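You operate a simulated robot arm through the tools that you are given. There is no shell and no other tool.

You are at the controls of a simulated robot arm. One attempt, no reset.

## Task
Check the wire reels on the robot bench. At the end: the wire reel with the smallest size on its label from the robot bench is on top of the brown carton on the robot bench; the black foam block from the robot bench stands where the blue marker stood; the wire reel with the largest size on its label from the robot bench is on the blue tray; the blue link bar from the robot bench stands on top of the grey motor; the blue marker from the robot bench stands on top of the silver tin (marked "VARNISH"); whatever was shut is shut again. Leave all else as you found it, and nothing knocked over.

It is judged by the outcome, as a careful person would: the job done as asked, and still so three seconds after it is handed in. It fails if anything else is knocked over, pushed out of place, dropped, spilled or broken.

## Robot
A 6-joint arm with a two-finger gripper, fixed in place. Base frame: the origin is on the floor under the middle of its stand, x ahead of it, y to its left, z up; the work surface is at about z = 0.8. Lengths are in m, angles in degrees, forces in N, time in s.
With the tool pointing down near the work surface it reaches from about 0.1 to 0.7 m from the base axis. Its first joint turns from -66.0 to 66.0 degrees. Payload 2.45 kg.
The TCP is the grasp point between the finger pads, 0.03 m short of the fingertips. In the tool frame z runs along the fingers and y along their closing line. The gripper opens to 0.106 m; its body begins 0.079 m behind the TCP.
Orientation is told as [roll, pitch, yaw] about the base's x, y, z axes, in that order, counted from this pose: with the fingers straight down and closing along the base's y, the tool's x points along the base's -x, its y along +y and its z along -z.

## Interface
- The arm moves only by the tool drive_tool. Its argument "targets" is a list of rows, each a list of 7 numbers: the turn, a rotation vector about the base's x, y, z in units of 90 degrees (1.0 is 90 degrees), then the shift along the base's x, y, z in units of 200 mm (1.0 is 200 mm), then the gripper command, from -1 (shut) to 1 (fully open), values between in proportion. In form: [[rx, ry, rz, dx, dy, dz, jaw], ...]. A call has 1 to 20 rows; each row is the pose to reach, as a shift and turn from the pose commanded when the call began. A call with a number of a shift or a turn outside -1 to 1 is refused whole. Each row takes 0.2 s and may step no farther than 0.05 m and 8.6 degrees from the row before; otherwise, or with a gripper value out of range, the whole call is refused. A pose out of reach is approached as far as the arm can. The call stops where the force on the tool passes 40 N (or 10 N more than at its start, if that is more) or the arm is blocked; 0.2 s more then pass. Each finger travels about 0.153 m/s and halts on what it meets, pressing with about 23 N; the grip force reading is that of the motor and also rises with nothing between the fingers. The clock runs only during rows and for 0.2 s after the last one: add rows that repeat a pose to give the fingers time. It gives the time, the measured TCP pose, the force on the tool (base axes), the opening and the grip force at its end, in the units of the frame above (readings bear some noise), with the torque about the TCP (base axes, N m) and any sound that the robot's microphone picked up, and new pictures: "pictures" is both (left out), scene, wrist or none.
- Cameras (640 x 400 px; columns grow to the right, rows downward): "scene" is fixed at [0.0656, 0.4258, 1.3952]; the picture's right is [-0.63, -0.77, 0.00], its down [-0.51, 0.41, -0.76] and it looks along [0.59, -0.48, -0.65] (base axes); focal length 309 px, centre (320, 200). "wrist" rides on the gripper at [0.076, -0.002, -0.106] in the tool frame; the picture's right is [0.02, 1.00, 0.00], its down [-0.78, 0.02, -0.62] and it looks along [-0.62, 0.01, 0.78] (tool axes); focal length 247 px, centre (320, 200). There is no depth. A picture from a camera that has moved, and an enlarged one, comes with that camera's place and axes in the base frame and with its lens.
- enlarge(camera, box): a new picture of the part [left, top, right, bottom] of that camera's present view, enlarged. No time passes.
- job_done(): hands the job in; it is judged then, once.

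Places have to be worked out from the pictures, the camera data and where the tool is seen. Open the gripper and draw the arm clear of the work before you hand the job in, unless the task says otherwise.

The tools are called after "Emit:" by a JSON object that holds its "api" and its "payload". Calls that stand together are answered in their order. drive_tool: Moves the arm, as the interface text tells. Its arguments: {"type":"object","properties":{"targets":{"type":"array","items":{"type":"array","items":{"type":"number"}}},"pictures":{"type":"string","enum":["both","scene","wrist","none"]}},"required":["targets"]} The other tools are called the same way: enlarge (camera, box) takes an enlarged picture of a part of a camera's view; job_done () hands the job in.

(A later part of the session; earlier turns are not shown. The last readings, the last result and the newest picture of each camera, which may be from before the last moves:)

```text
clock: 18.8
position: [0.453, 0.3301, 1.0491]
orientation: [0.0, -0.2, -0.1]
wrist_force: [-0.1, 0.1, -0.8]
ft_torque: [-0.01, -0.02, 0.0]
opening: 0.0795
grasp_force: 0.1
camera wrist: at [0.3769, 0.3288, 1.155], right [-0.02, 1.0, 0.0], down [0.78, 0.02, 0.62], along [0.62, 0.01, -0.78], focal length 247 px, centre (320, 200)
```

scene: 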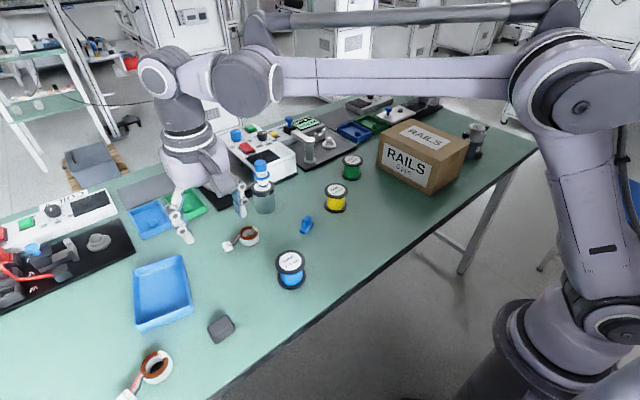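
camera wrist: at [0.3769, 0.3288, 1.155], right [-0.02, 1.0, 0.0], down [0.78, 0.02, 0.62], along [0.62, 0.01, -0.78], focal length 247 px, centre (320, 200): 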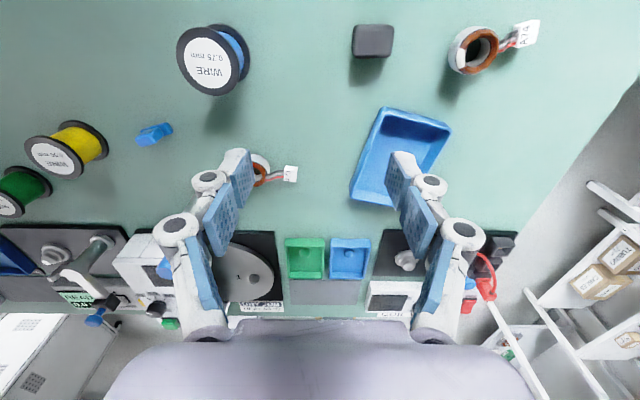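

I have a good view of the foam block and tray from here, so I'll enlarge both.

Emit:
{"api": "enlarge", "payload": {"camera": "wrist", "box": [330, 0, 470, 100]}}

Emit:
{"api": "enlarge", "payload": {"camera": "wrist", "box": [330, 80, 480, 230]}}

Emit:
{"api": "enlarge", "payload": {"camera": "scene", "box": [190, 300, 260, 360]}}

Emit:
{"api": "enlarge", "payload": {"camera": "wrist", "box": [100, 90, 200, 190]}}

```text
4.00 times, centred on (400, 50) of wrist
camera zoom: at [0.3769, 0.3288, 1.155], right [-0.02, 1.0, 0.0], down [0.78, 0.02, 0.62], along [0.62, 0.01, -0.78], focal length 988 px, centre (0, 800)
```

zoom: 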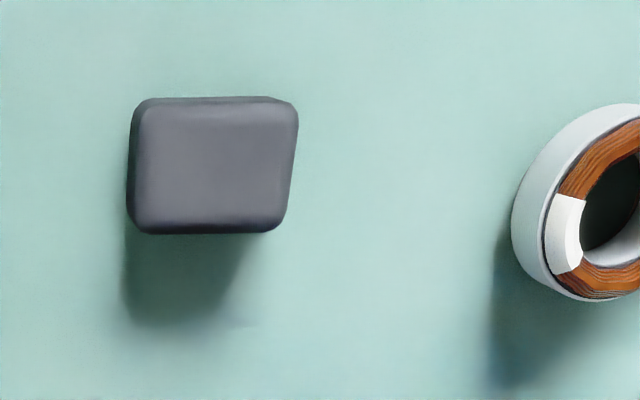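

```text
2.67 times, centred on (405, 155) of wrist
camera zoom: at [0.3769, 0.3288, 1.155], right [-0.02, 1.0, 0.0], down [0.78, 0.02, 0.62], along [0.62, 0.01, -0.78], focal length 659 px, centre (93, 320)
```

zoom: 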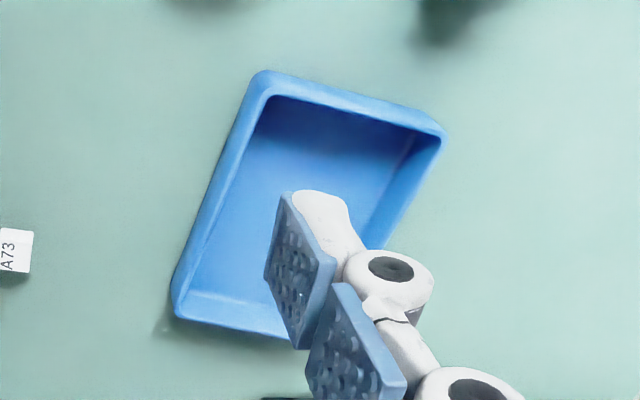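

```text
6.67 times, centred on (225, 330) of scene
camera zoom: at [0.0656, 0.4258, 1.3952], right [-0.63, -0.77, 0.0], down [-0.51, 0.41, -0.76], along [0.59, -0.48, -0.65], focal length 2061 px, centre (953, -667)
```

zoom: 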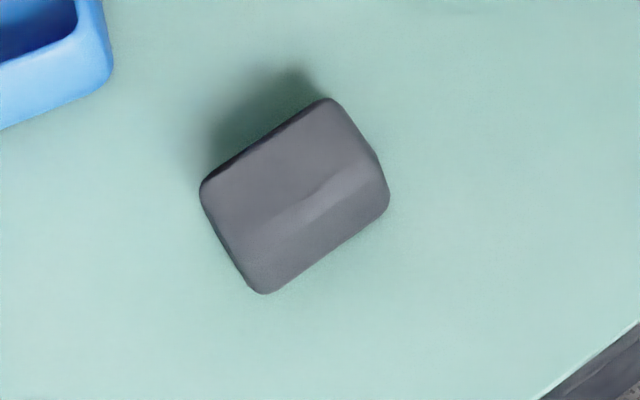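

```text
4.00 times, centred on (150, 140) of wrist
camera zoom: at [0.3769, 0.3288, 1.155], right [-0.02, 1.0, 0.0], down [0.78, 0.02, 0.62], along [0.62, 0.01, -0.78], focal length 988 px, centre (1000, 440)
```

zoom: 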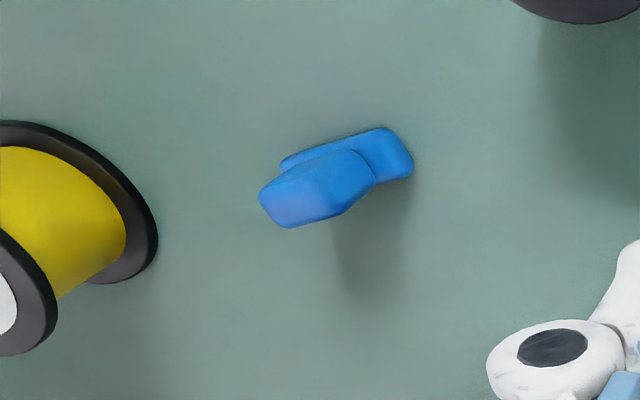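

The foam block is centred at about (0.409, 0.388), roughly 30 × 44 mm and 27 mm tall, aligned with the axes. I'll move above it.

Emit:
{"api": "drive_tool", "payload": {"targets": [[0, 0, 0, -0.07, 0.1, -0.1, 0.4], [0, 0, 0, -0.15, 0.2, -0.25, 0.35], [0, 0, 0, -0.218, 0.29, -0.4, 0.35], [0, 0, 0, -0.218, 0.29, -0.6, 0.35], [0, 0, 0, -0.218, 0.29, -0.75, 0.35], [0, 0, 0, -0.218, 0.29, -0.75, 0.35]], "pictures": "both"}}

Emit:
{"api": "enlarge", "payload": {"camera": "wrist", "box": [220, 60, 420, 240]}}

```text
clock: 20.2
position: [0.4114, 0.3849, 0.8965]
orientation: [0.0, -0.1, 0.0]
wrist_force: [0.1, 0.3, -0.2]
ft_torque: [0.01, 0.02, -0.02]
opening: 0.0714
grasp_force: 0.1
camera wrist: at [0.3338, 0.3835, 1.004], right [-0.02, 1.0, 0.0], down [0.78, 0.02, 0.62], along [0.62, 0.01, -0.78], focal length 247 px, centre (320, 200)
```

scene: 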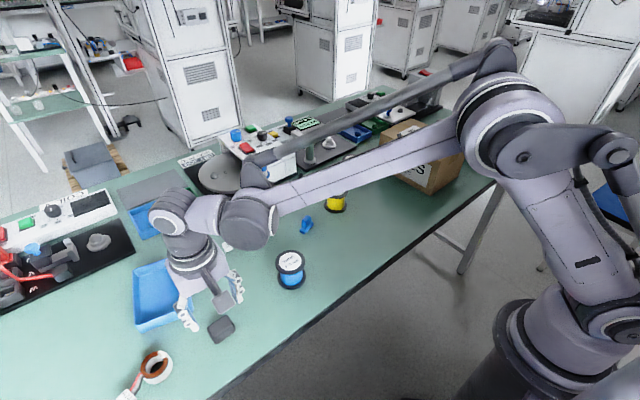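
wrist: 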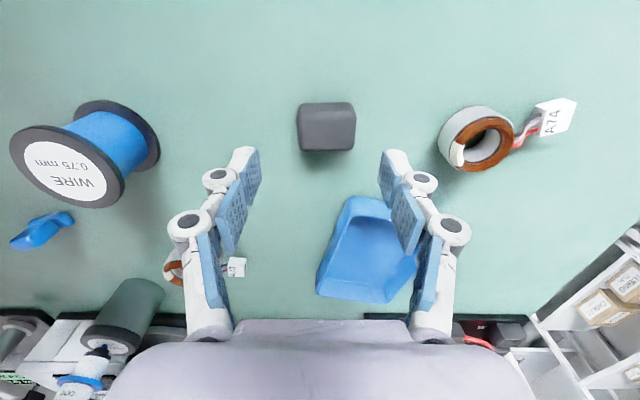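

```text
2.22 times, centred on (320, 150) of wrist
camera zoom: at [0.3338, 0.3835, 1.004], right [-0.02, 1.0, 0.0], down [0.78, 0.02, 0.62], along [0.62, 0.01, -0.78], focal length 549 px, centre (320, 311)
```

zoom: 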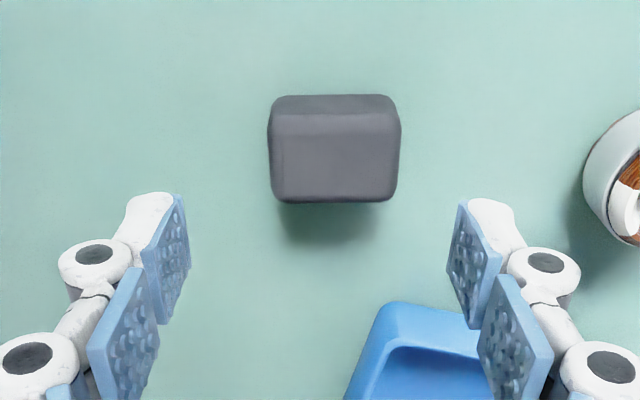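

The block is centred at about (0.408, 0.389). I'll descend to z≈0.836, which puts the fingertips just above the bench, and close.

Emit:
{"api": "drive_tool", "payload": {"targets": [[0, 0, 0, -0.016, 0.02, -0.1, 0.35], [0, 0, 0, -0.016, 0.02, -0.2, 0.35], [0, 0, 0, -0.016, 0.02, -0.27, 0.35], [0, 0, 0, -0.016, 0.02, -0.3, 0.35], [0, 0, 0, -0.016, 0.02, -0.3, 0.35], [0, 0, 0, -0.016, 0.02, -0.3, 0.0], [0, 0, 0, -0.016, 0.02, -0.3, -0.3], [0, 0, 0, -0.016, 0.02, -0.3, -0.4], [0, 0, 0, -0.016, 0.02, -0.3, -0.4]], "pictures": "both"}}

Emit:
{"api": "enlarge", "payload": {"camera": "wrist", "box": [220, 60, 420, 240]}}

```text
clock: 22.2
position: [0.4069, 0.3891, 0.8392]
orientation: [0.1, -0.1, 0.0]
wrist_force: [0.3, -0.3, 3.9]
ft_torque: [-0.03, -0.01, 0.02]
opening: 0.0438
grasp_force: 23.4
camera wrist: at [0.331, 0.3873, 0.9457], right [-0.02, 1.0, 0.0], down [0.78, 0.02, 0.62], along [0.62, 0.01, -0.78], focal length 247 px, centre (320, 200)
```

scene: 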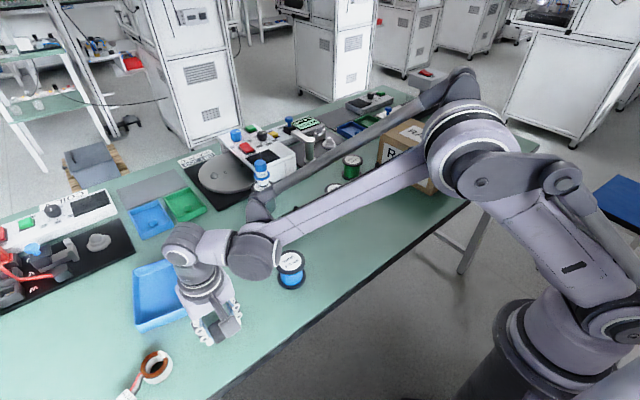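
wrist: 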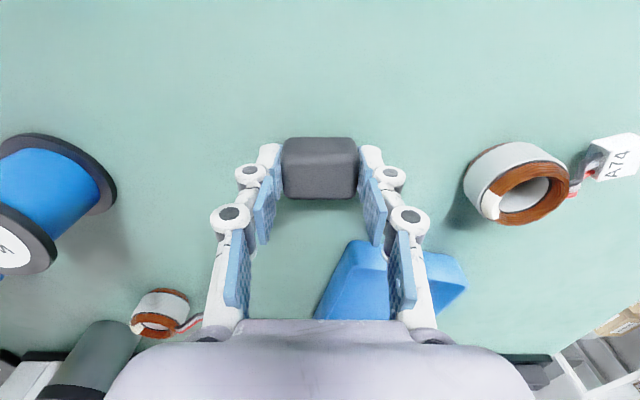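

```text
2.22 times, centred on (320, 150) of wrist
camera zoom: at [0.331, 0.3873, 0.9457], right [-0.02, 1.0, 0.0], down [0.78, 0.02, 0.62], along [0.62, 0.01, -0.78], focal length 549 px, centre (320, 311)
```

zoom: 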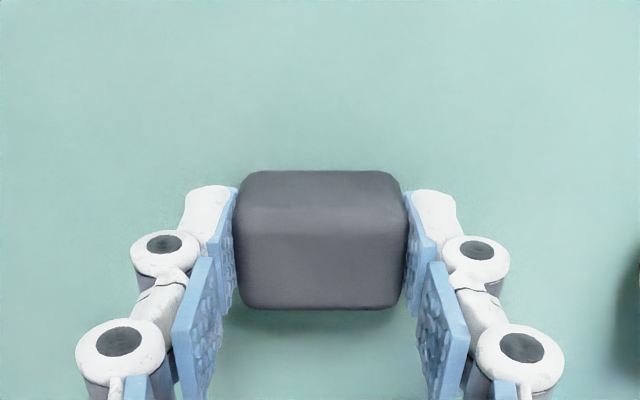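

I have the foam block gripped at 44 mm. I'll lift it and carry it toward the marker's old spot at (0.4313, -0.1715).

Emit:
{"api": "drive_tool", "payload": {"targets": [[0, 0, 0, 0, 0, 0.1, -0.4], [0, 0, 0, 0, 0, 0.25, -0.4], [0, 0, 0, 0, 0, 0.45, -0.4], [0, 0, 0, 0.0, -0.05, 0.65, -0.4], [0, 0, 0, 0.0, -0.2, 0.7, -0.4], [0, 0, 0, 0.0, -0.4, 0.7, -0.4], [0, 0, 0, 0.0, -0.6, 0.7, -0.4], [0, 0, 0, 0.0, -0.8, 0.7, -0.4], [0, 0, 0, 0.0, -1.0, 0.7, -0.4]], "pictures": "wrist"}}

Emit:
{"api": "drive_tool", "payload": {"targets": [[0, 0, 0, 0.02, -0.2, 0.0, -0.4], [0, 0, 0, 0.04, -0.4, 0.0, -0.4], [0, 0, 0, 0.06, -0.6, 0.0, -0.4], [0, 0, 0, 0.08, -0.8, 0.0, -0.4], [0, 0, 0, 0.1, -1.0, 0.0, -0.4]], "pictures": "none"}}

Emit:
{"api": "drive_tool", "payload": {"targets": [[0, 0, 0, 0.01, -0.2, 0.0, -0.4], [0, 0, 0, 0.02, -0.4, 0.0, -0.4], [0, 0, 0, 0.02, -0.6, 0.0, -0.4], [0, 0, 0, 0.02, -0.8, 0.0, -0.4], [0, 0, 0, 0.02, -0.8, 0.0, -0.4]], "pictures": "both"}}

```text
clock: 24.2
position: [0.4081, 0.1883, 0.9783]
orientation: [0.0, 0.0, 0.0]
wrist_force: [0.8, -0.4, -0.6]
ft_torque: [0.01, 0.02, 0.01]
opening: 0.0435
grasp_force: 23.5
camera wrist: at [0.3311, 0.1871, 1.0843], right [-0.02, 1.0, 0.0], down [0.78, 0.02, 0.62], along [0.62, 0.01, -0.78], focal length 247 px, centre (320, 200)
```

wrist: 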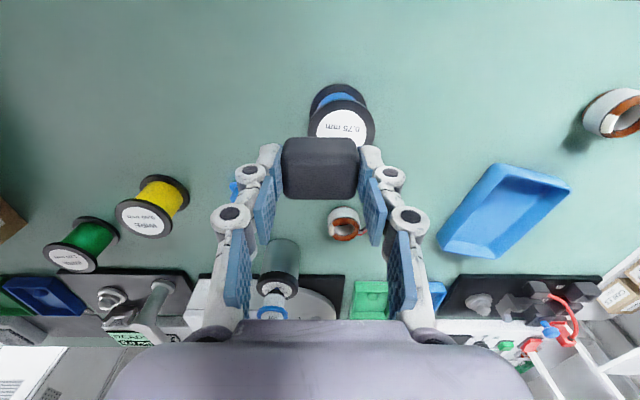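

```text
clock: 25.4
position: [0.4263, -0.0101, 0.9784]
orientation: [-0.1, 0.0, 0.1]
wrist_force: [0.3, -0.1, 0.4]
ft_torque: [0.02, 0.02, 0.0]
opening: 0.0434
grasp_force: 23.1
```

```text
clock: 26.6
position: [0.4313, -0.1721, 0.9784]
orientation: [0.0, 0.1, 0.0]
wrist_force: [-0.8, 0.6, -0.2]
ft_torque: [0.0, 0.01, -0.05]
opening: 0.0435
grasp_force: 23.2
camera wrist: at [0.3546, -0.1722, 1.0851], right [-0.02, 1.0, 0.0], down [0.78, 0.02, 0.62], along [0.62, 0.01, -0.78], focal length 247 px, centre (320, 200)
```

scene: 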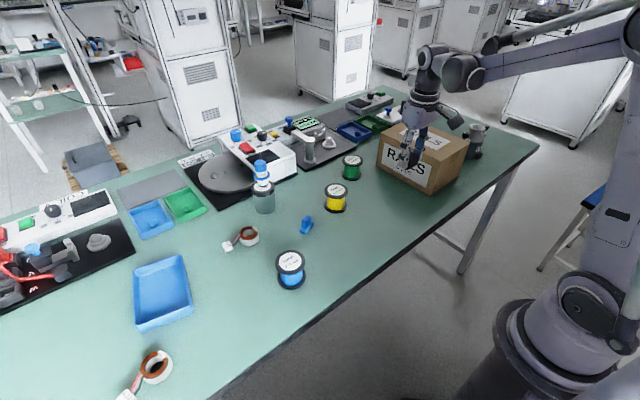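
wrist: 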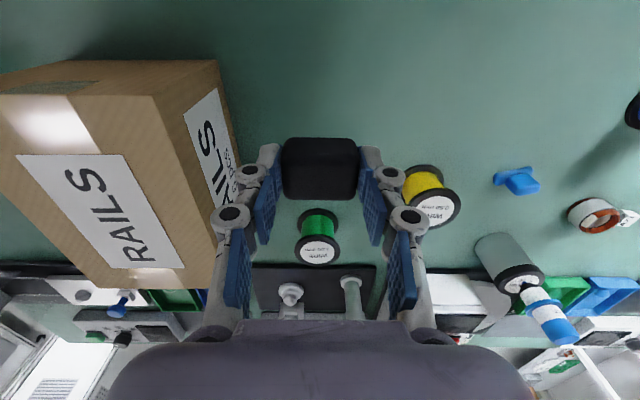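

The foam block is over the marker's old spot. I'll lower to just above the bench, then take small steps to contact.

Emit:
{"api": "drive_tool", "payload": {"targets": [[0, 0, 0, 0.005, 0.003, -0.2, -0.4], [0, 0, 0, 0.005, 0.003, -0.4, -0.4], [0, 0, 0, 0.005, 0.003, -0.55, -0.4], [0, 0, 0, 0.005, 0.003, -0.64, -0.4], [0, 0, 0, 0.005, 0.003, -0.68, -0.4], [0, 0, 0, 0.005, 0.003, -0.69, -0.4], [0, 0, 0, 0.005, 0.003, -0.69, -0.4]], "pictures": "both"}}

```text
clock: 28.2
position: [0.4323, -0.1688, 0.8405]
orientation: [0.0, 0.0, -0.1]
wrist_force: [0.5, 0.7, -0.8]
ft_torque: [0.02, -0.02, 0.04]
opening: 0.0433
grasp_force: 22.9
camera wrist: at [0.3559, -0.17, 0.9471], right [-0.02, 1.0, 0.0], down [0.78, 0.02, 0.62], along [0.62, 0.01, -0.78], focal length 247 px, centre (320, 200)
```

scene: 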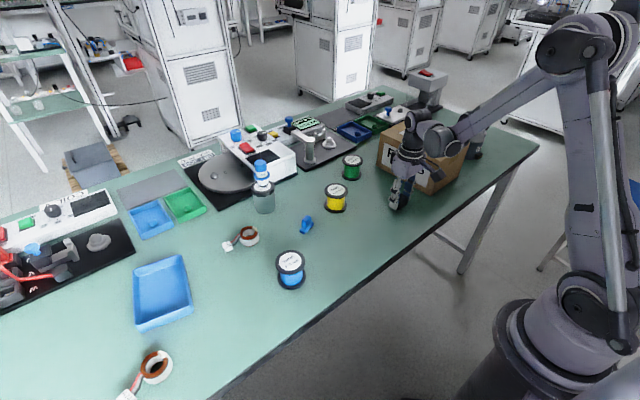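
wrist: 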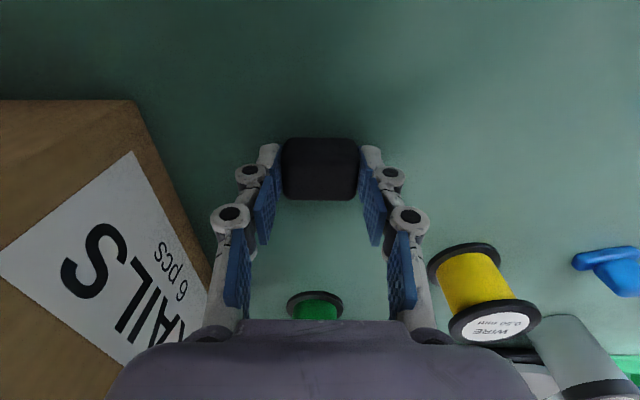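

No contact yet at z≈0.840; I'll step down by small increments.

Emit:
{"api": "drive_tool", "payload": {"targets": [[0, 0, 0, 0, -0.005, -0.005, -0.4], [0, 0, 0, 0, -0.007, -0.01, -0.4]], "pictures": "none"}}

```text
clock: 28.8
position: [0.431, -0.1708, 0.8395]
orientation: [0.0, 0.1, 0.1]
wrist_force: [-0.6, 1.4, 4.5]
ft_torque: [0.06, 0.01, 0.01]
opening: 0.0433
grasp_force: 22.8
```

I read 4.5 N upward, so the block has contacted the bench. I'll release and lift.

Emit:
{"api": "drive_tool", "payload": {"targets": [[0, 0, 0, 0, 0, 0, -0.2], [0, 0, 0, 0, 0, 0, 0.0], [0, 0, 0, 0, 0, 0, 0.2], [0, 0, 0, 0, 0, 0, 0.35], [0, 0, 0, 0, 0, 0, 0.35], [0, 0, 0, 0, 0, 0.1, 0.35], [0, 0, 0, 0, 0, 0.3, 0.35], [0, 0, 0, 0, 0, 0.5, 0.35], [0, 0, 0, 0, 0, 0.7, 0.35]], "pictures": "both"}}

```text
clock: 30.8
position: [0.4323, -0.1686, 0.9775]
orientation: [-0.1, 0.0, -0.1]
wrist_force: [0.5, -0.1, -0.1]
ft_torque: [-0.01, -0.01, 0.02]
opening: 0.0718
grasp_force: 0.0
camera wrist: at [0.3562, -0.1714, 1.0844], right [-0.02, 1.0, 0.0], down [0.78, 0.02, 0.62], along [0.62, 0.01, -0.78], focal length 247 px, centre (320, 200)
```

scene: 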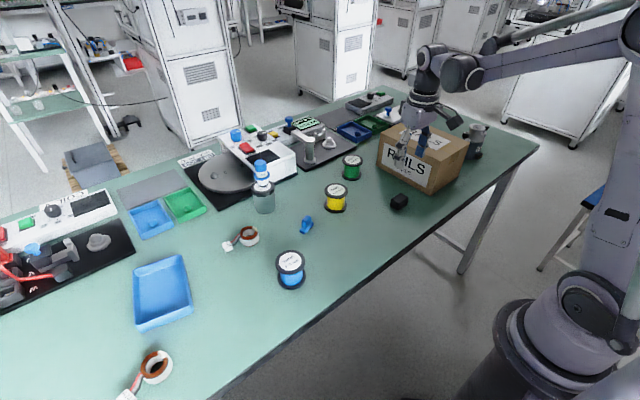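
wrist: 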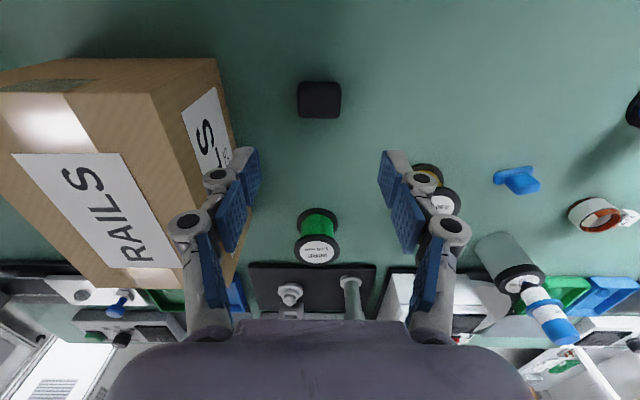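

The foam block now stands where the marker was. Before picking up the link bar, I'll inspect the grey motor beyond the carton, moving high over it.

Emit:
{"api": "drive_tool", "payload": {"targets": [[0, 0, 0, -0.02, -0.02, 0.15, 0.35], [0, 0, 0, -0.04, -0.1, 0.35, 0.35], [0, 0, 0, -0.06, -0.25, 0.5, 0.35], [0, 0, 0, -0.08, -0.42, 0.6, 0.35], [0, 0, 0, -0.1, -0.6, 0.65, 0.35], [0, 0, 0, -0.12, -0.8, 0.65, 0.35], [0, 0, 0, -0.15, -1.0, 0.65, 0.35], [0, 0, 0, -0.15, -1.0, 0.65, 0.35]], "pictures": "both"}}

```text
clock: 32.6
position: [0.4005, -0.3717, 1.1088]
orientation: [0.0, 0.0, 0.0]
wrist_force: [-0.1, -1.0, 0.7]
ft_torque: [0.06, -0.03, 0.0]
opening: 0.0716
grasp_force: 0.1
camera wrist: at [0.3249, -0.3736, 1.2154], right [-0.02, 1.0, 0.0], down [0.78, 0.02, 0.62], along [0.62, 0.01, -0.78], focal length 247 px, centre (320, 200)
```

scene: 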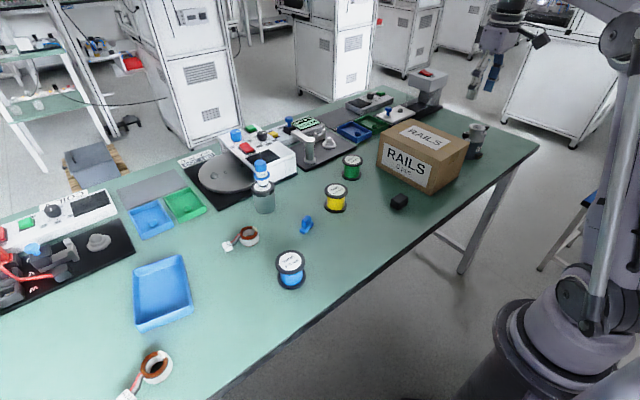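
wrist: 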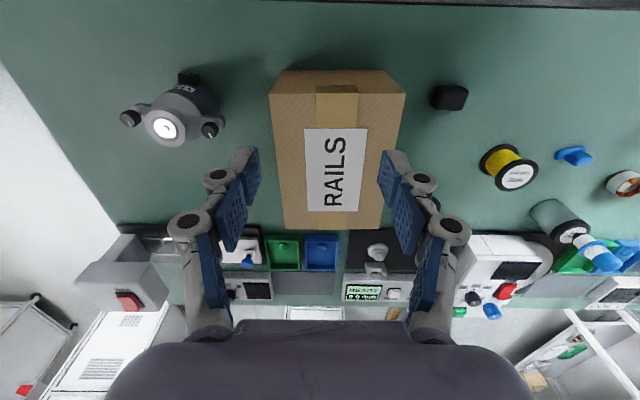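

Emit:
{"api": "enlarge", "payload": {"camera": "wrist", "box": [100, 50, 240, 160]}}

Emit:
{"api": "enlarge", "payload": {"camera": "scene", "box": [450, 110, 500, 170]}}

Emit:
{"api": "enlarge", "payload": {"camera": "wrist", "box": [540, 130, 610, 180]}}

```text
3.64 times, centred on (170, 105) of wrist
camera zoom: at [0.3249, -0.3736, 1.2154], right [-0.02, 1.0, 0.0], down [0.78, 0.02, 0.62], along [0.62, 0.01, -0.78], focal length 898 px, centre (866, 546)
```

zoom: 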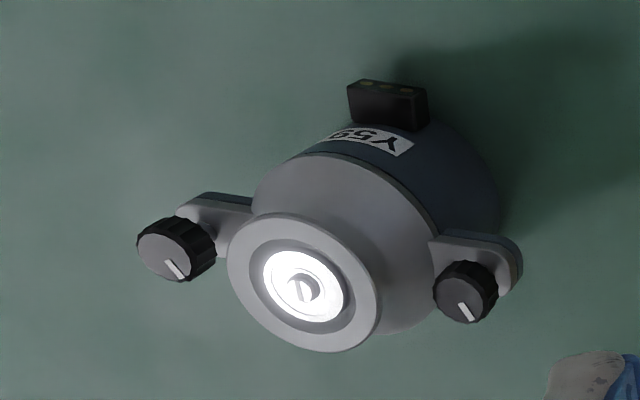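

```text
6.67 times, centred on (475, 140) of scene
camera zoom: at [0.0656, 0.4258, 1.3952], right [-0.63, -0.77, 0.0], down [-0.51, 0.41, -0.76], along [0.59, -0.48, -0.65], focal length 2061 px, centre (-713, 600)
```

zoom: 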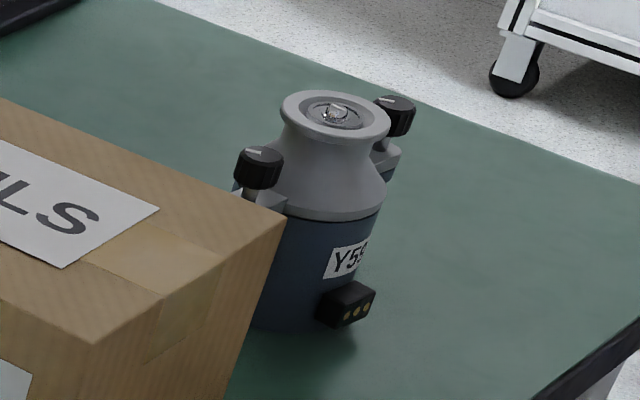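

```text
8.00 times, centred on (575, 155) of wrist
camera zoom: at [0.3249, -0.3736, 1.2154], right [-0.02, 1.0, 0.0], down [0.78, 0.02, 0.62], along [0.62, 0.01, -0.78], focal length 1976 px, centre (-1720, 560)
```

zoom: 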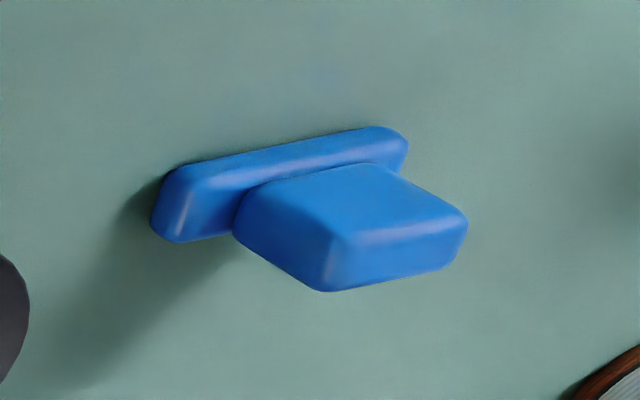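

The motor is at about (0.458, -0.579), roughly 0.74 m out, with its top at z≈0.90. I'll need a tilted tool to reach it. I'll yaw the tool toward the motor and move closer to inspect its top.

Emit:
{"api": "drive_tool", "payload": {"targets": [[0, 0, -0.09, 0, -0.08, 0, 0.35], [0, 0, -0.18, 0, -0.16, 0, 0.35], [0, 0, -0.27, 0, -0.24, -0.05, 0.35], [0, 0, -0.36, 0, -0.32, -0.1, 0.35], [0, 0, -0.45, 0, -0.4, -0.15, 0.35], [0, 0, -0.54, 0, -0.45, -0.2, 0.35], [0, 0, -0.57, 0, -0.5, -0.2, 0.35], [0, 0, -0.57, 0, -0.5, -0.2, 0.35]], "pictures": "both"}}

Emit:
{"api": "enlarge", "payload": {"camera": "wrist", "box": [230, 60, 410, 260]}}

```text
clock: 34.4
position: [0.402, -0.4714, 1.0694]
orientation: [0.0, 0.0, -51.4]
wrist_force: [-0.9, -0.5, -0.8]
ft_torque: [0.02, -0.02, 0.01]
opening: 0.0715
grasp_force: 0.0
camera wrist: at [0.3531, -0.4132, 1.1756], right [0.77, 0.64, 0.0], down [0.5, -0.6, 0.62], along [0.4, -0.48, -0.78], focal length 247 px, centre (320, 200)
```

scene: 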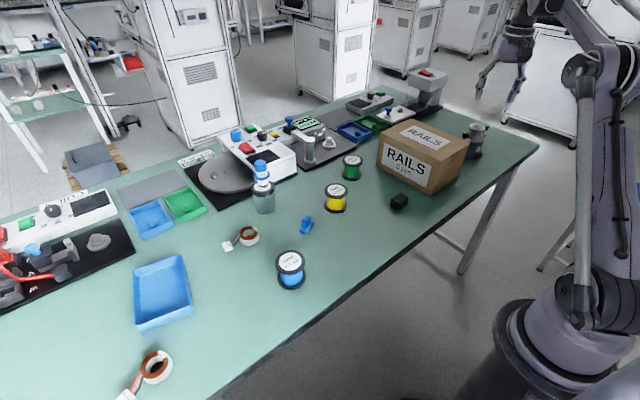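
wrist: 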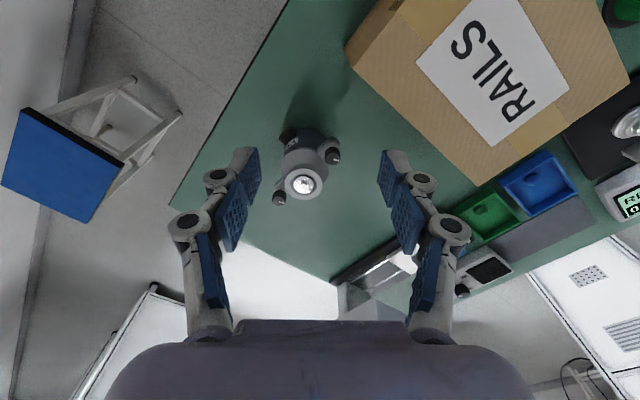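

```text
2.00 times, centred on (320, 160) of wrist
camera zoom: at [0.3531, -0.4132, 1.1756], right [0.77, 0.64, 0.0], down [0.5, -0.6, 0.62], along [0.4, -0.48, -0.78], focal length 494 px, centre (320, 280)
```

zoom: 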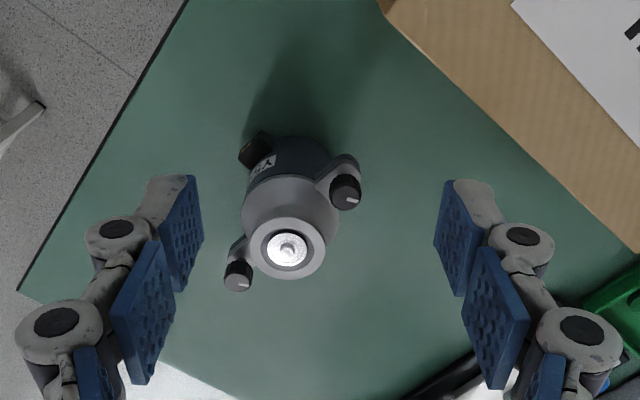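

Emit:
{"api": "enlarge", "payload": {"camera": "wrist", "box": [270, 120, 350, 215]}}

Emit:
{"api": "enlarge", "payload": {"camera": "scene", "box": [460, 115, 490, 140]}}

```text
4.21 times, centred on (310, 168) of wrist
camera zoom: at [0.3531, -0.4132, 1.1756], right [0.77, 0.64, 0.0], down [0.5, -0.6, 0.62], along [0.4, -0.48, -0.78], focal length 1040 px, centre (362, 337)
```

zoom: 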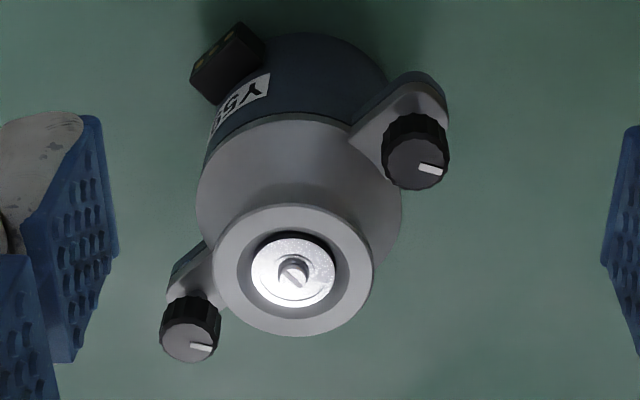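

```text
16.00 times, centred on (475, 128) of scene
camera zoom: at [0.0656, 0.4258, 1.3952], right [-0.63, -0.77, 0.0], down [-0.51, 0.41, -0.76], along [0.59, -0.48, -0.65], focal length 4947 px, centre (-2160, 1360)
```

zoom: 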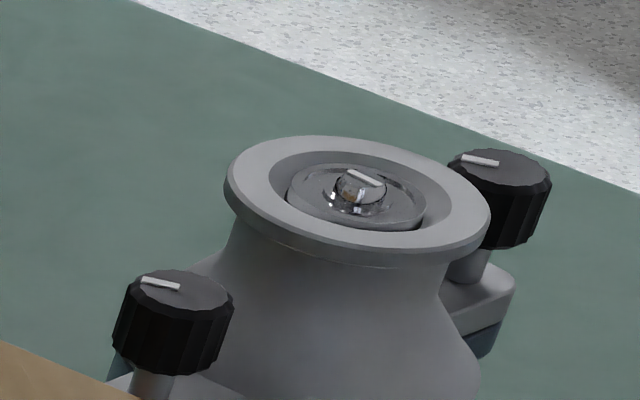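

The motor top is a rim about 56 mm across with a shallow recess and a small shaft nub. Now I'll go back to look closely at the blue link bar at about (0.528, 0.09), undoing the yaw on the way.

Emit:
{"api": "drive_tool", "payload": {"targets": [[0, 0, 0.09, 0, 0.15, 0, 0.35], [0, 0, 0.18, 0, 0.3, 0, 0.35], [0, 0, 0.27, 0.02, 0.45, 0, 0.35], [0, 0, 0.36, 0.05, 0.6, 0, 0.35], [0, 0, 0.45, 0.1, 0.75, 0, 0.35], [0, 0, 0.54, 0.1, 0.9, 0, 0.35], [0, 0, 0.57, 0.1, 1.0, 0, 0.35]], "pictures": "none"}}

Emit:
{"api": "drive_tool", "payload": {"targets": [[0, 0, 0, 0.05, 0.2, 0, 0.35], [0, 0, 0, 0.1, 0.4, 0, 0.35], [0, 0, 0, 0.15, 0.6, 0, 0.35], [0, 0, 0, 0.2, 0.8, 0, 0.35], [0, 0, 0, 0.25, 1.0, -0.05, 0.35]], "pictures": "none"}}

Emit:
{"api": "drive_tool", "payload": {"targets": [[0, 0, 0, 0.05, 0.2, -0.1, 0.35], [0, 0, 0, 0.1, 0.4, -0.2, 0.35], [0, 0, 0, 0.15, 0.6, -0.3, 0.35], [0, 0, 0, 0.2, 0.8, -0.4, 0.35], [0, 0, 0, 0.2, 0.8, -0.4, 0.35]], "pictures": "both"}}

Emit:
{"api": "enlarge", "payload": {"camera": "wrist", "box": [260, 60, 400, 180]}}

Emit:
{"api": "enlarge", "payload": {"camera": "scene", "box": [285, 205, 330, 245]}}

```text
clock: 36.0
position: [0.4226, -0.2715, 1.0673]
orientation: [-0.1, 0.0, 0.1]
wrist_force: [-0.5, 1.0, 0.2]
ft_torque: [-0.02, -0.03, -0.02]
opening: 0.071
grasp_force: 0.1
```

```text
clock: 37.2
position: [0.4746, -0.0709, 1.0603]
orientation: [-0.1, -0.1, -0.1]
wrist_force: [1.2, -0.3, 0.9]
ft_torque: [-0.01, 0.05, -0.03]
opening: 0.0717
grasp_force: 0.1
```

```text
clock: 38.4
position: [0.5111, 0.0886, 0.9799]
orientation: [0.0, 0.0, 0.0]
wrist_force: [-0.4, 0.6, 0.4]
ft_torque: [-0.01, -0.02, -0.03]
opening: 0.0715
grasp_force: 0.1
camera wrist: at [0.4357, 0.0871, 1.0858], right [-0.02, 1.0, 0.0], down [0.78, 0.02, 0.62], along [0.62, 0.01, -0.78], focal length 247 px, centre (320, 200)
```

scene: 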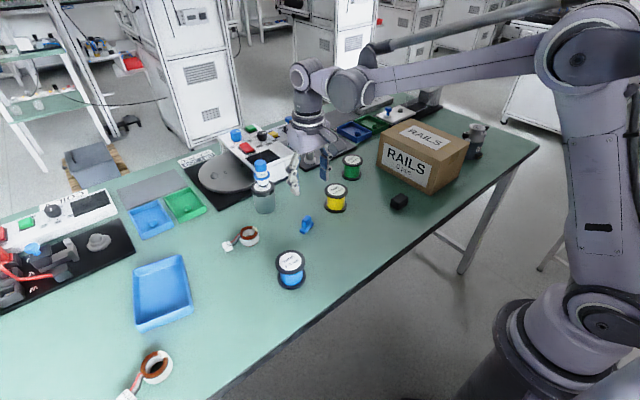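
wrist: 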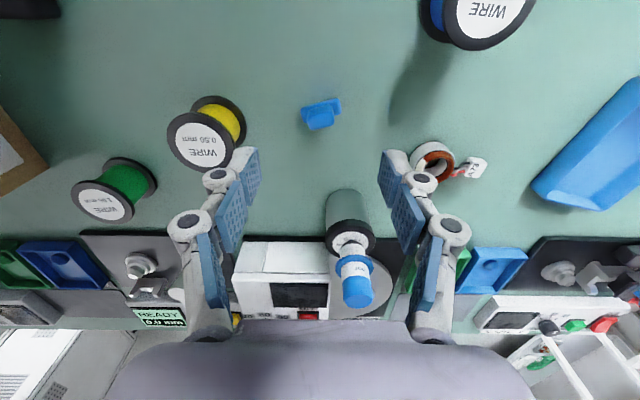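

```text
3.33 times, centred on (330, 120) of wrist
camera zoom: at [0.4357, 0.0871, 1.0858], right [-0.02, 1.0, 0.0], down [0.78, 0.02, 0.62], along [0.62, 0.01, -0.78], focal length 823 px, centre (287, 467)
```

zoom: 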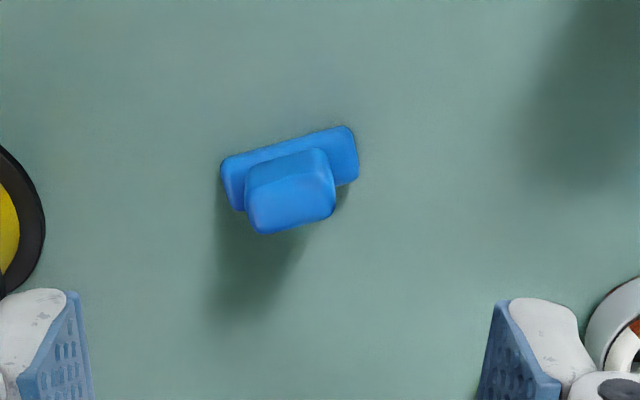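

```text
10.00 times, centred on (308, 225) of scene
camera zoom: at [0.0656, 0.4258, 1.3952], right [-0.63, -0.77, 0.0], down [-0.51, 0.41, -0.76], along [0.59, -0.48, -0.65], focal length 3092 px, centre (445, -50)
```

zoom: 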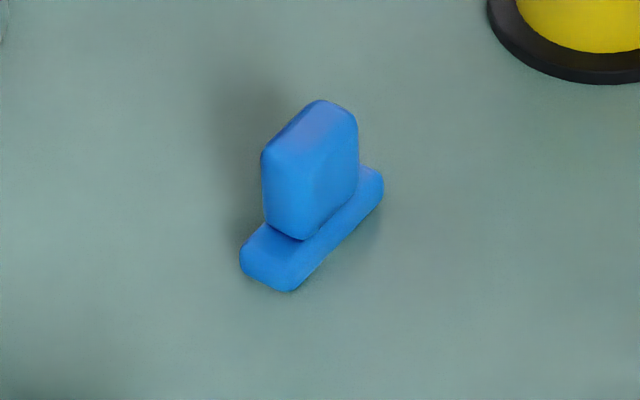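

The link bar has a base of about 42×18 mm at (0.529, 0.089), with its long axis yawed about 18° from y, and an upright tab about 24 mm long rising to z≈0.84. Since the motor needs a tilted tool, I'll grasp the bar with that same tilt. First I'll yaw 18° and lower.

Emit:
{"api": "drive_tool", "payload": {"targets": [[0, 0, 0.066, 0.02, 0, -0.08, 0.35], [0, 0, 0.132, 0.04, 0, -0.16, 0.35], [0, 0, 0.198, 0.055, -0.008, -0.25, 0.35], [0, 0, 0.198, 0.055, -0.008, -0.25, 0.35]], "pictures": "both"}}

Emit:
{"api": "enlarge", "payload": {"camera": "wrist", "box": [240, 60, 400, 200]}}

```text
clock: 39.4
position: [0.5245, 0.0859, 0.9298]
orientation: [0.0, -0.1, 17.9]
wrist_force: [-0.2, -0.1, 0.9]
ft_torque: [-0.02, 0.01, 0.0]
opening: 0.0712
grasp_force: 0.1
camera wrist: at [0.4512, 0.0615, 1.0358], right [-0.33, 0.94, 0.0], down [0.74, 0.26, 0.62], along [0.59, 0.2, -0.78], focal length 247 px, centre (320, 200)
```

scene: 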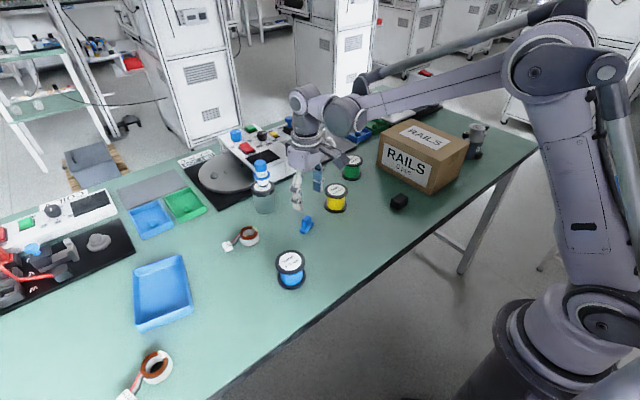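
wrist: 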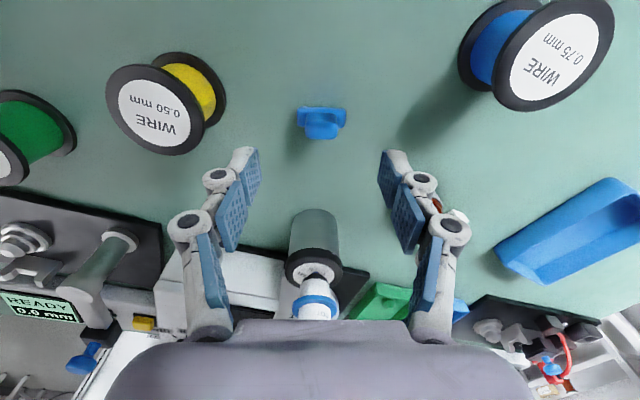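

```text
2.86 times, centred on (320, 130) of wrist
camera zoom: at [0.4512, 0.0615, 1.0358], right [-0.33, 0.94, 0.0], down [0.74, 0.26, 0.62], along [0.59, 0.2, -0.78], focal length 706 px, centre (320, 400)
```

zoom: 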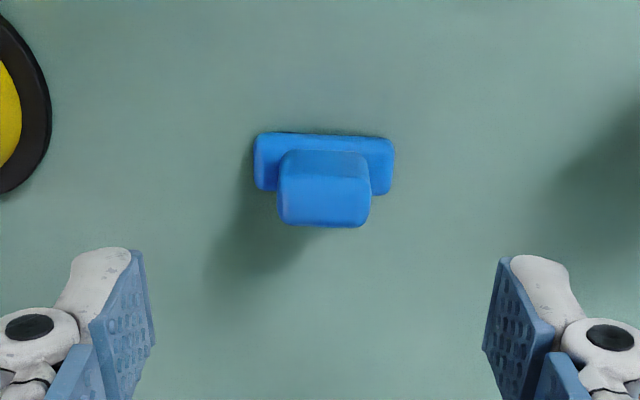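

The bar is aligned with the gripper axis. Next I'll tilt the tool 22.5° outward about the closing axis, keeping the TCP in place, and check the view.

Emit:
{"api": "drive_tool", "payload": {"targets": [[0.0256, -0.0793, 0, 0, 0, 0, 0.35], [0.0512, -0.1587, 0, 0, 0, 0, 0.35], [0.0767, -0.238, 0, -0.005, 0.007, 0, 0.35], [0.0767, -0.238, 0, -0.005, 0.007, -0.1, 0.35], [0.0767, -0.238, 0, -0.005, 0.007, -0.2, 0.35], [0.0767, -0.238, 0, -0.005, 0.007, -0.2, 0.35]], "pictures": "both"}}

Emit:
{"api": "enlarge", "payload": {"camera": "wrist", "box": [220, 100, 420, 260]}}

Emit:
{"api": "enlarge", "payload": {"camera": "scene", "box": [270, 180, 350, 245]}}

```text
clock: 40.8
position: [0.5214, 0.0885, 0.8898]
orientation: [0.0, -22.6, 17.8]
wrist_force: [-0.3, 0.0, 1.0]
ft_torque: [0.02, 0.0, -0.01]
opening: 0.0715
grasp_force: 0.1
camera wrist: at [0.4166, 0.0523, 0.9582], right [-0.32, 0.95, -0.01], down [0.46, 0.16, 0.87], along [0.83, 0.28, -0.48], focal length 247 px, centre (320, 200)
```

scene: 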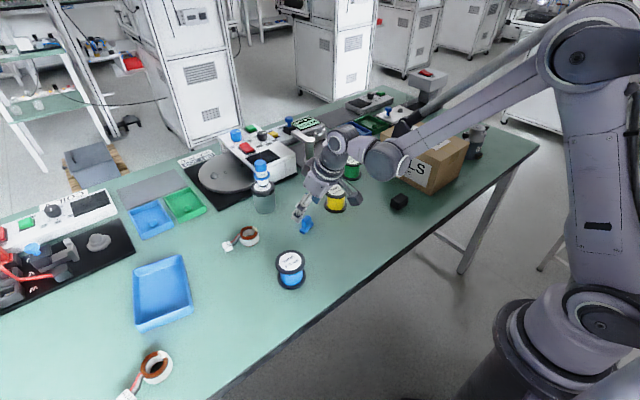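
wrist: 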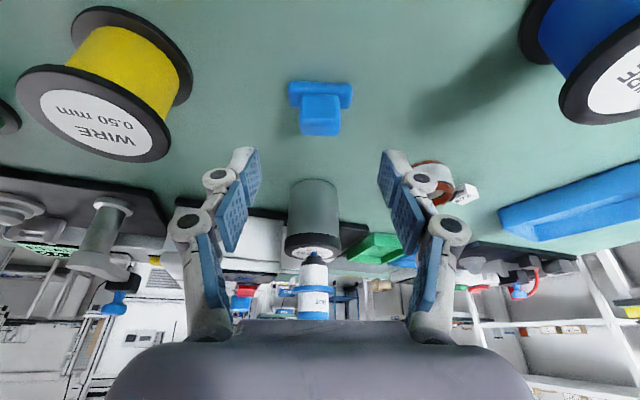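

```text
2.50 times, centred on (320, 180) of wrist
camera zoom: at [0.4166, 0.0523, 0.9582], right [-0.32, 0.95, -0.01], down [0.46, 0.16, 0.87], along [0.83, 0.28, -0.48], focal length 617 px, centre (320, 250)
```

zoom: 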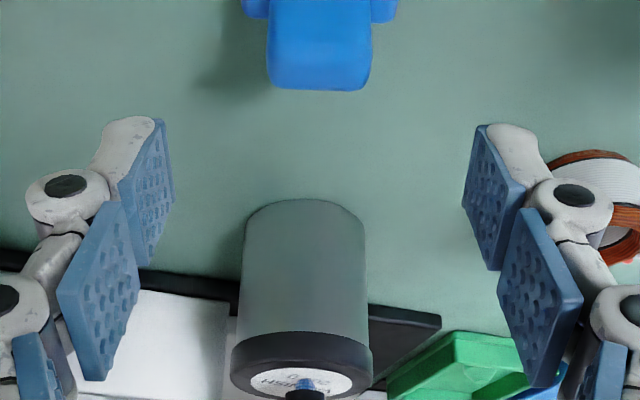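

```text
6.15 times, centred on (310, 212) of scene
camera zoom: at [0.0656, 0.4258, 1.3952], right [-0.63, -0.77, 0.0], down [-0.51, 0.41, -0.76], along [0.59, -0.48, -0.65], focal length 1903 px, centre (382, 123)
```

zoom: 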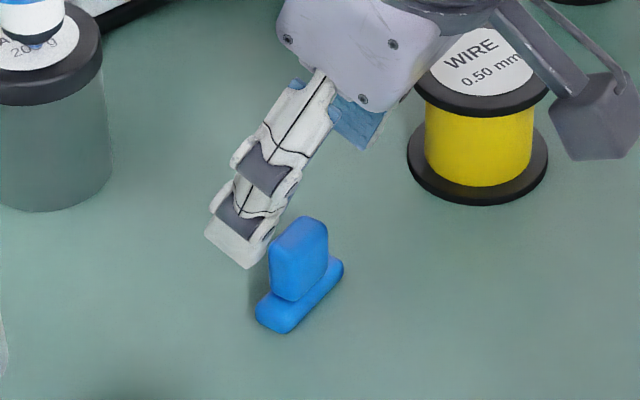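

The bar is centred laterally between the fingers. I'll descend to z≈0.847, keeping the tips just above the base plate, and close on the tab.

Emit:
{"api": "drive_tool", "payload": {"targets": [[0, 0, 0, 0.002, -0.003, -0.08, 0.35], [0, 0, 0, 0.002, -0.003, -0.15, 0.35], [0, 0, 0, 0.002, -0.003, -0.2, 0.35], [0, 0, 0, 0.002, -0.003, -0.213, 0.35], [0, 0, 0, 0.002, -0.003, -0.213, 0.1], [0, 0, 0, 0.002, -0.003, -0.213, -0.2], [0, 0, 0, 0.002, -0.003, -0.213, -0.5], [0, 0, 0, 0.002, -0.003, -0.213, -0.8], [0, 0, 0, 0.002, -0.003, -0.213, -0.8]], "pictures": "both"}}

Emit:
{"api": "enlarge", "payload": {"camera": "wrist", "box": [220, 100, 420, 260]}}

Emit:
{"api": "enlarge", "payload": {"camera": "scene", "box": [270, 180, 350, 245]}}

```text
clock: 42.8
position: [0.5222, 0.0889, 0.8464]
orientation: [0.0, -22.6, 17.8]
wrist_force: [0.7, 0.3, 0.0]
ft_torque: [0.0, -0.01, 0.0]
opening: 0.0268
grasp_force: 23.7
camera wrist: at [0.4171, 0.0532, 0.9157], right [-0.32, 0.95, -0.01], down [0.46, 0.16, 0.87], along [0.83, 0.28, -0.49], focal length 247 px, centre (320, 200)
```

scene: 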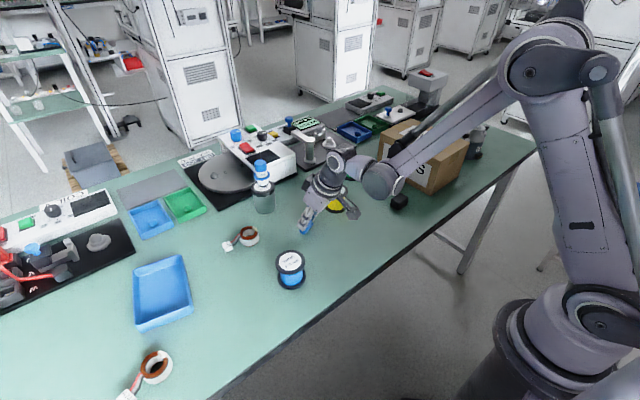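
wrist: 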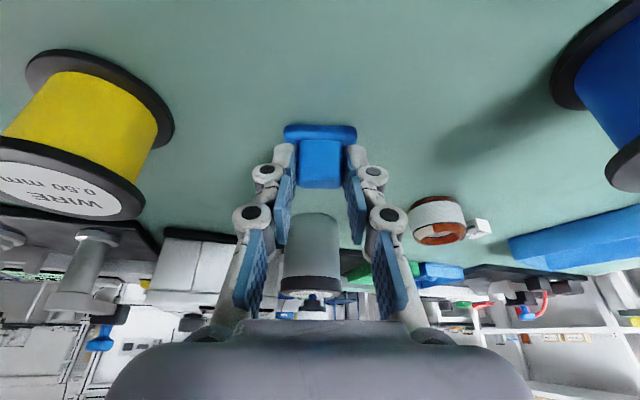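

```text
2.50 times, centred on (320, 180) of wrist
camera zoom: at [0.4171, 0.0532, 0.9157], right [-0.32, 0.95, -0.01], down [0.46, 0.16, 0.87], along [0.83, 0.28, -0.49], focal length 617 px, centre (320, 250)
```

zoom: 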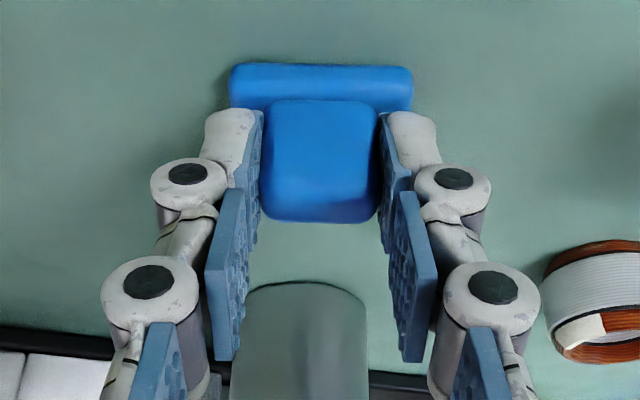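

```text
6.15 times, centred on (310, 212) of scene
camera zoom: at [0.0656, 0.4258, 1.3952], right [-0.63, -0.77, 0.0], down [-0.51, 0.41, -0.76], along [0.59, -0.48, -0.65], focal length 1903 px, centre (382, 123)
```

zoom: 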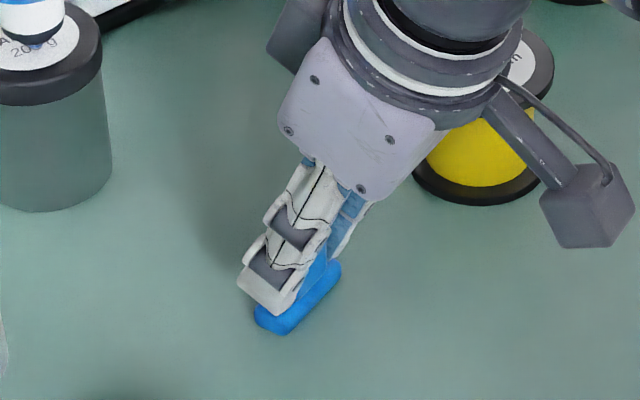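

I have the link bar gripped at 27 mm on the tab. I'll lift straight up, then rotate around toward the motor over the carton at a safe height.

Emit:
{"api": "drive_tool", "payload": {"targets": [[0, 0, 0, 0, 0, 0.05, -0.8], [0, 0, 0, 0, 0, 0.2, -0.8], [0, 0, 0, 0, 0, 0.4, -0.8], [0, 0, 0, 0, 0, 0.6, -0.8], [0, 0, 0, 0, 0, 0.8, -0.8], [0, 0, 0, 0, 0, 1.0, -0.8]], "pictures": "wrist"}}

Emit:
{"api": "drive_tool", "payload": {"targets": [[0, 0, -0.05, -0.01, -0.18, 0.02, -0.8], [0, 0, -0.1, -0.02, -0.37, 0.04, -0.8], [0, 0, -0.15, -0.03, -0.56, 0.06, -0.8], [0, 0, -0.2, -0.045, -0.75, 0.08, -0.8], [0, 0, -0.25, -0.06, -0.94, 0.1, -0.8]], "pictures": "none"}}

Emit:
{"api": "drive_tool", "payload": {"targets": [[0, 0, -0.05, -0.05, -0.18, 0.0, -0.8], [0, 0, -0.1, -0.11, -0.37, 0.0, -0.8], [0, 0, -0.16, -0.18, -0.56, 0.0, -0.8], [0, 0, -0.21, -0.24, -0.75, 0.0, -0.8], [0, 0, -0.26, -0.3, -0.94, 0.0, -0.8]], "pictures": "both"}}

```text
clock: 44.2
position: [0.5204, 0.0902, 1.0443]
orientation: [0.0, -22.6, 17.8]
wrist_force: [-0.4, 0.5, -1.4]
ft_torque: [-0.02, -0.01, 0.01]
opening: 0.027
grasp_force: 23.3
camera wrist: at [0.4151, 0.0538, 1.1141], right [-0.32, 0.95, -0.01], down [0.46, 0.16, 0.87], along [0.83, 0.28, -0.49], focal length 247 px, centre (320, 200)
```

wrist: 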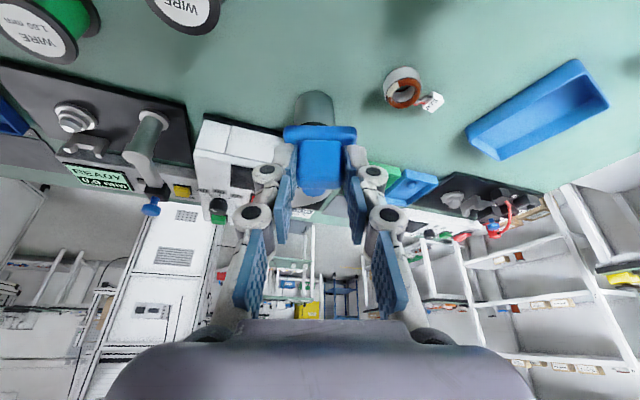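

```text
clock: 45.4
position: [0.5111, -0.1003, 1.0656]
orientation: [0.0, -22.6, -4.8]
wrist_force: [-0.5, 0.1, -0.3]
ft_torque: [-0.02, -0.06, 0.04]
opening: 0.0269
grasp_force: 22.9
```

```text
clock: 46.6
position: [0.4495, -0.2901, 1.0669]
orientation: [0.1, -22.6, -28.1]
wrist_force: [0.0, -0.3, -1.1]
ft_torque: [0.02, 0.02, -0.03]
opening: 0.0266
grasp_force: 22.4
camera wrist: at [0.3498, -0.2385, 1.136], right [0.45, 0.89, -0.01], down [0.44, -0.21, 0.87], along [0.78, -0.4, -0.49], focal length 247 px, centre (320, 200)
```

scene: 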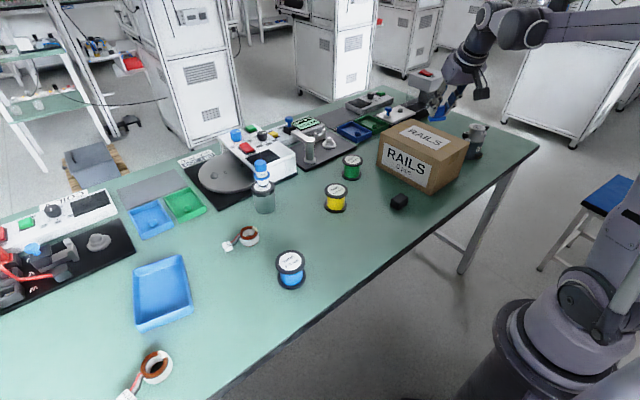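
wrist: 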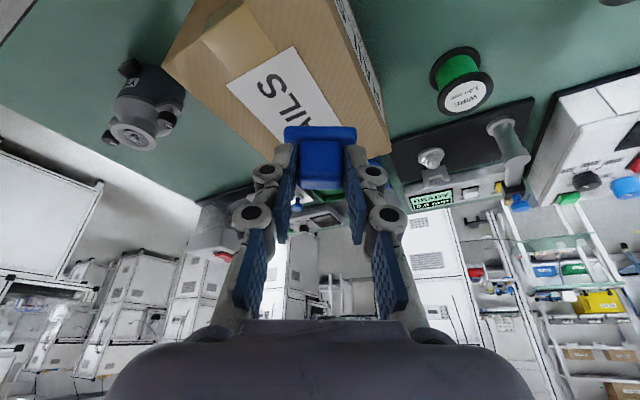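

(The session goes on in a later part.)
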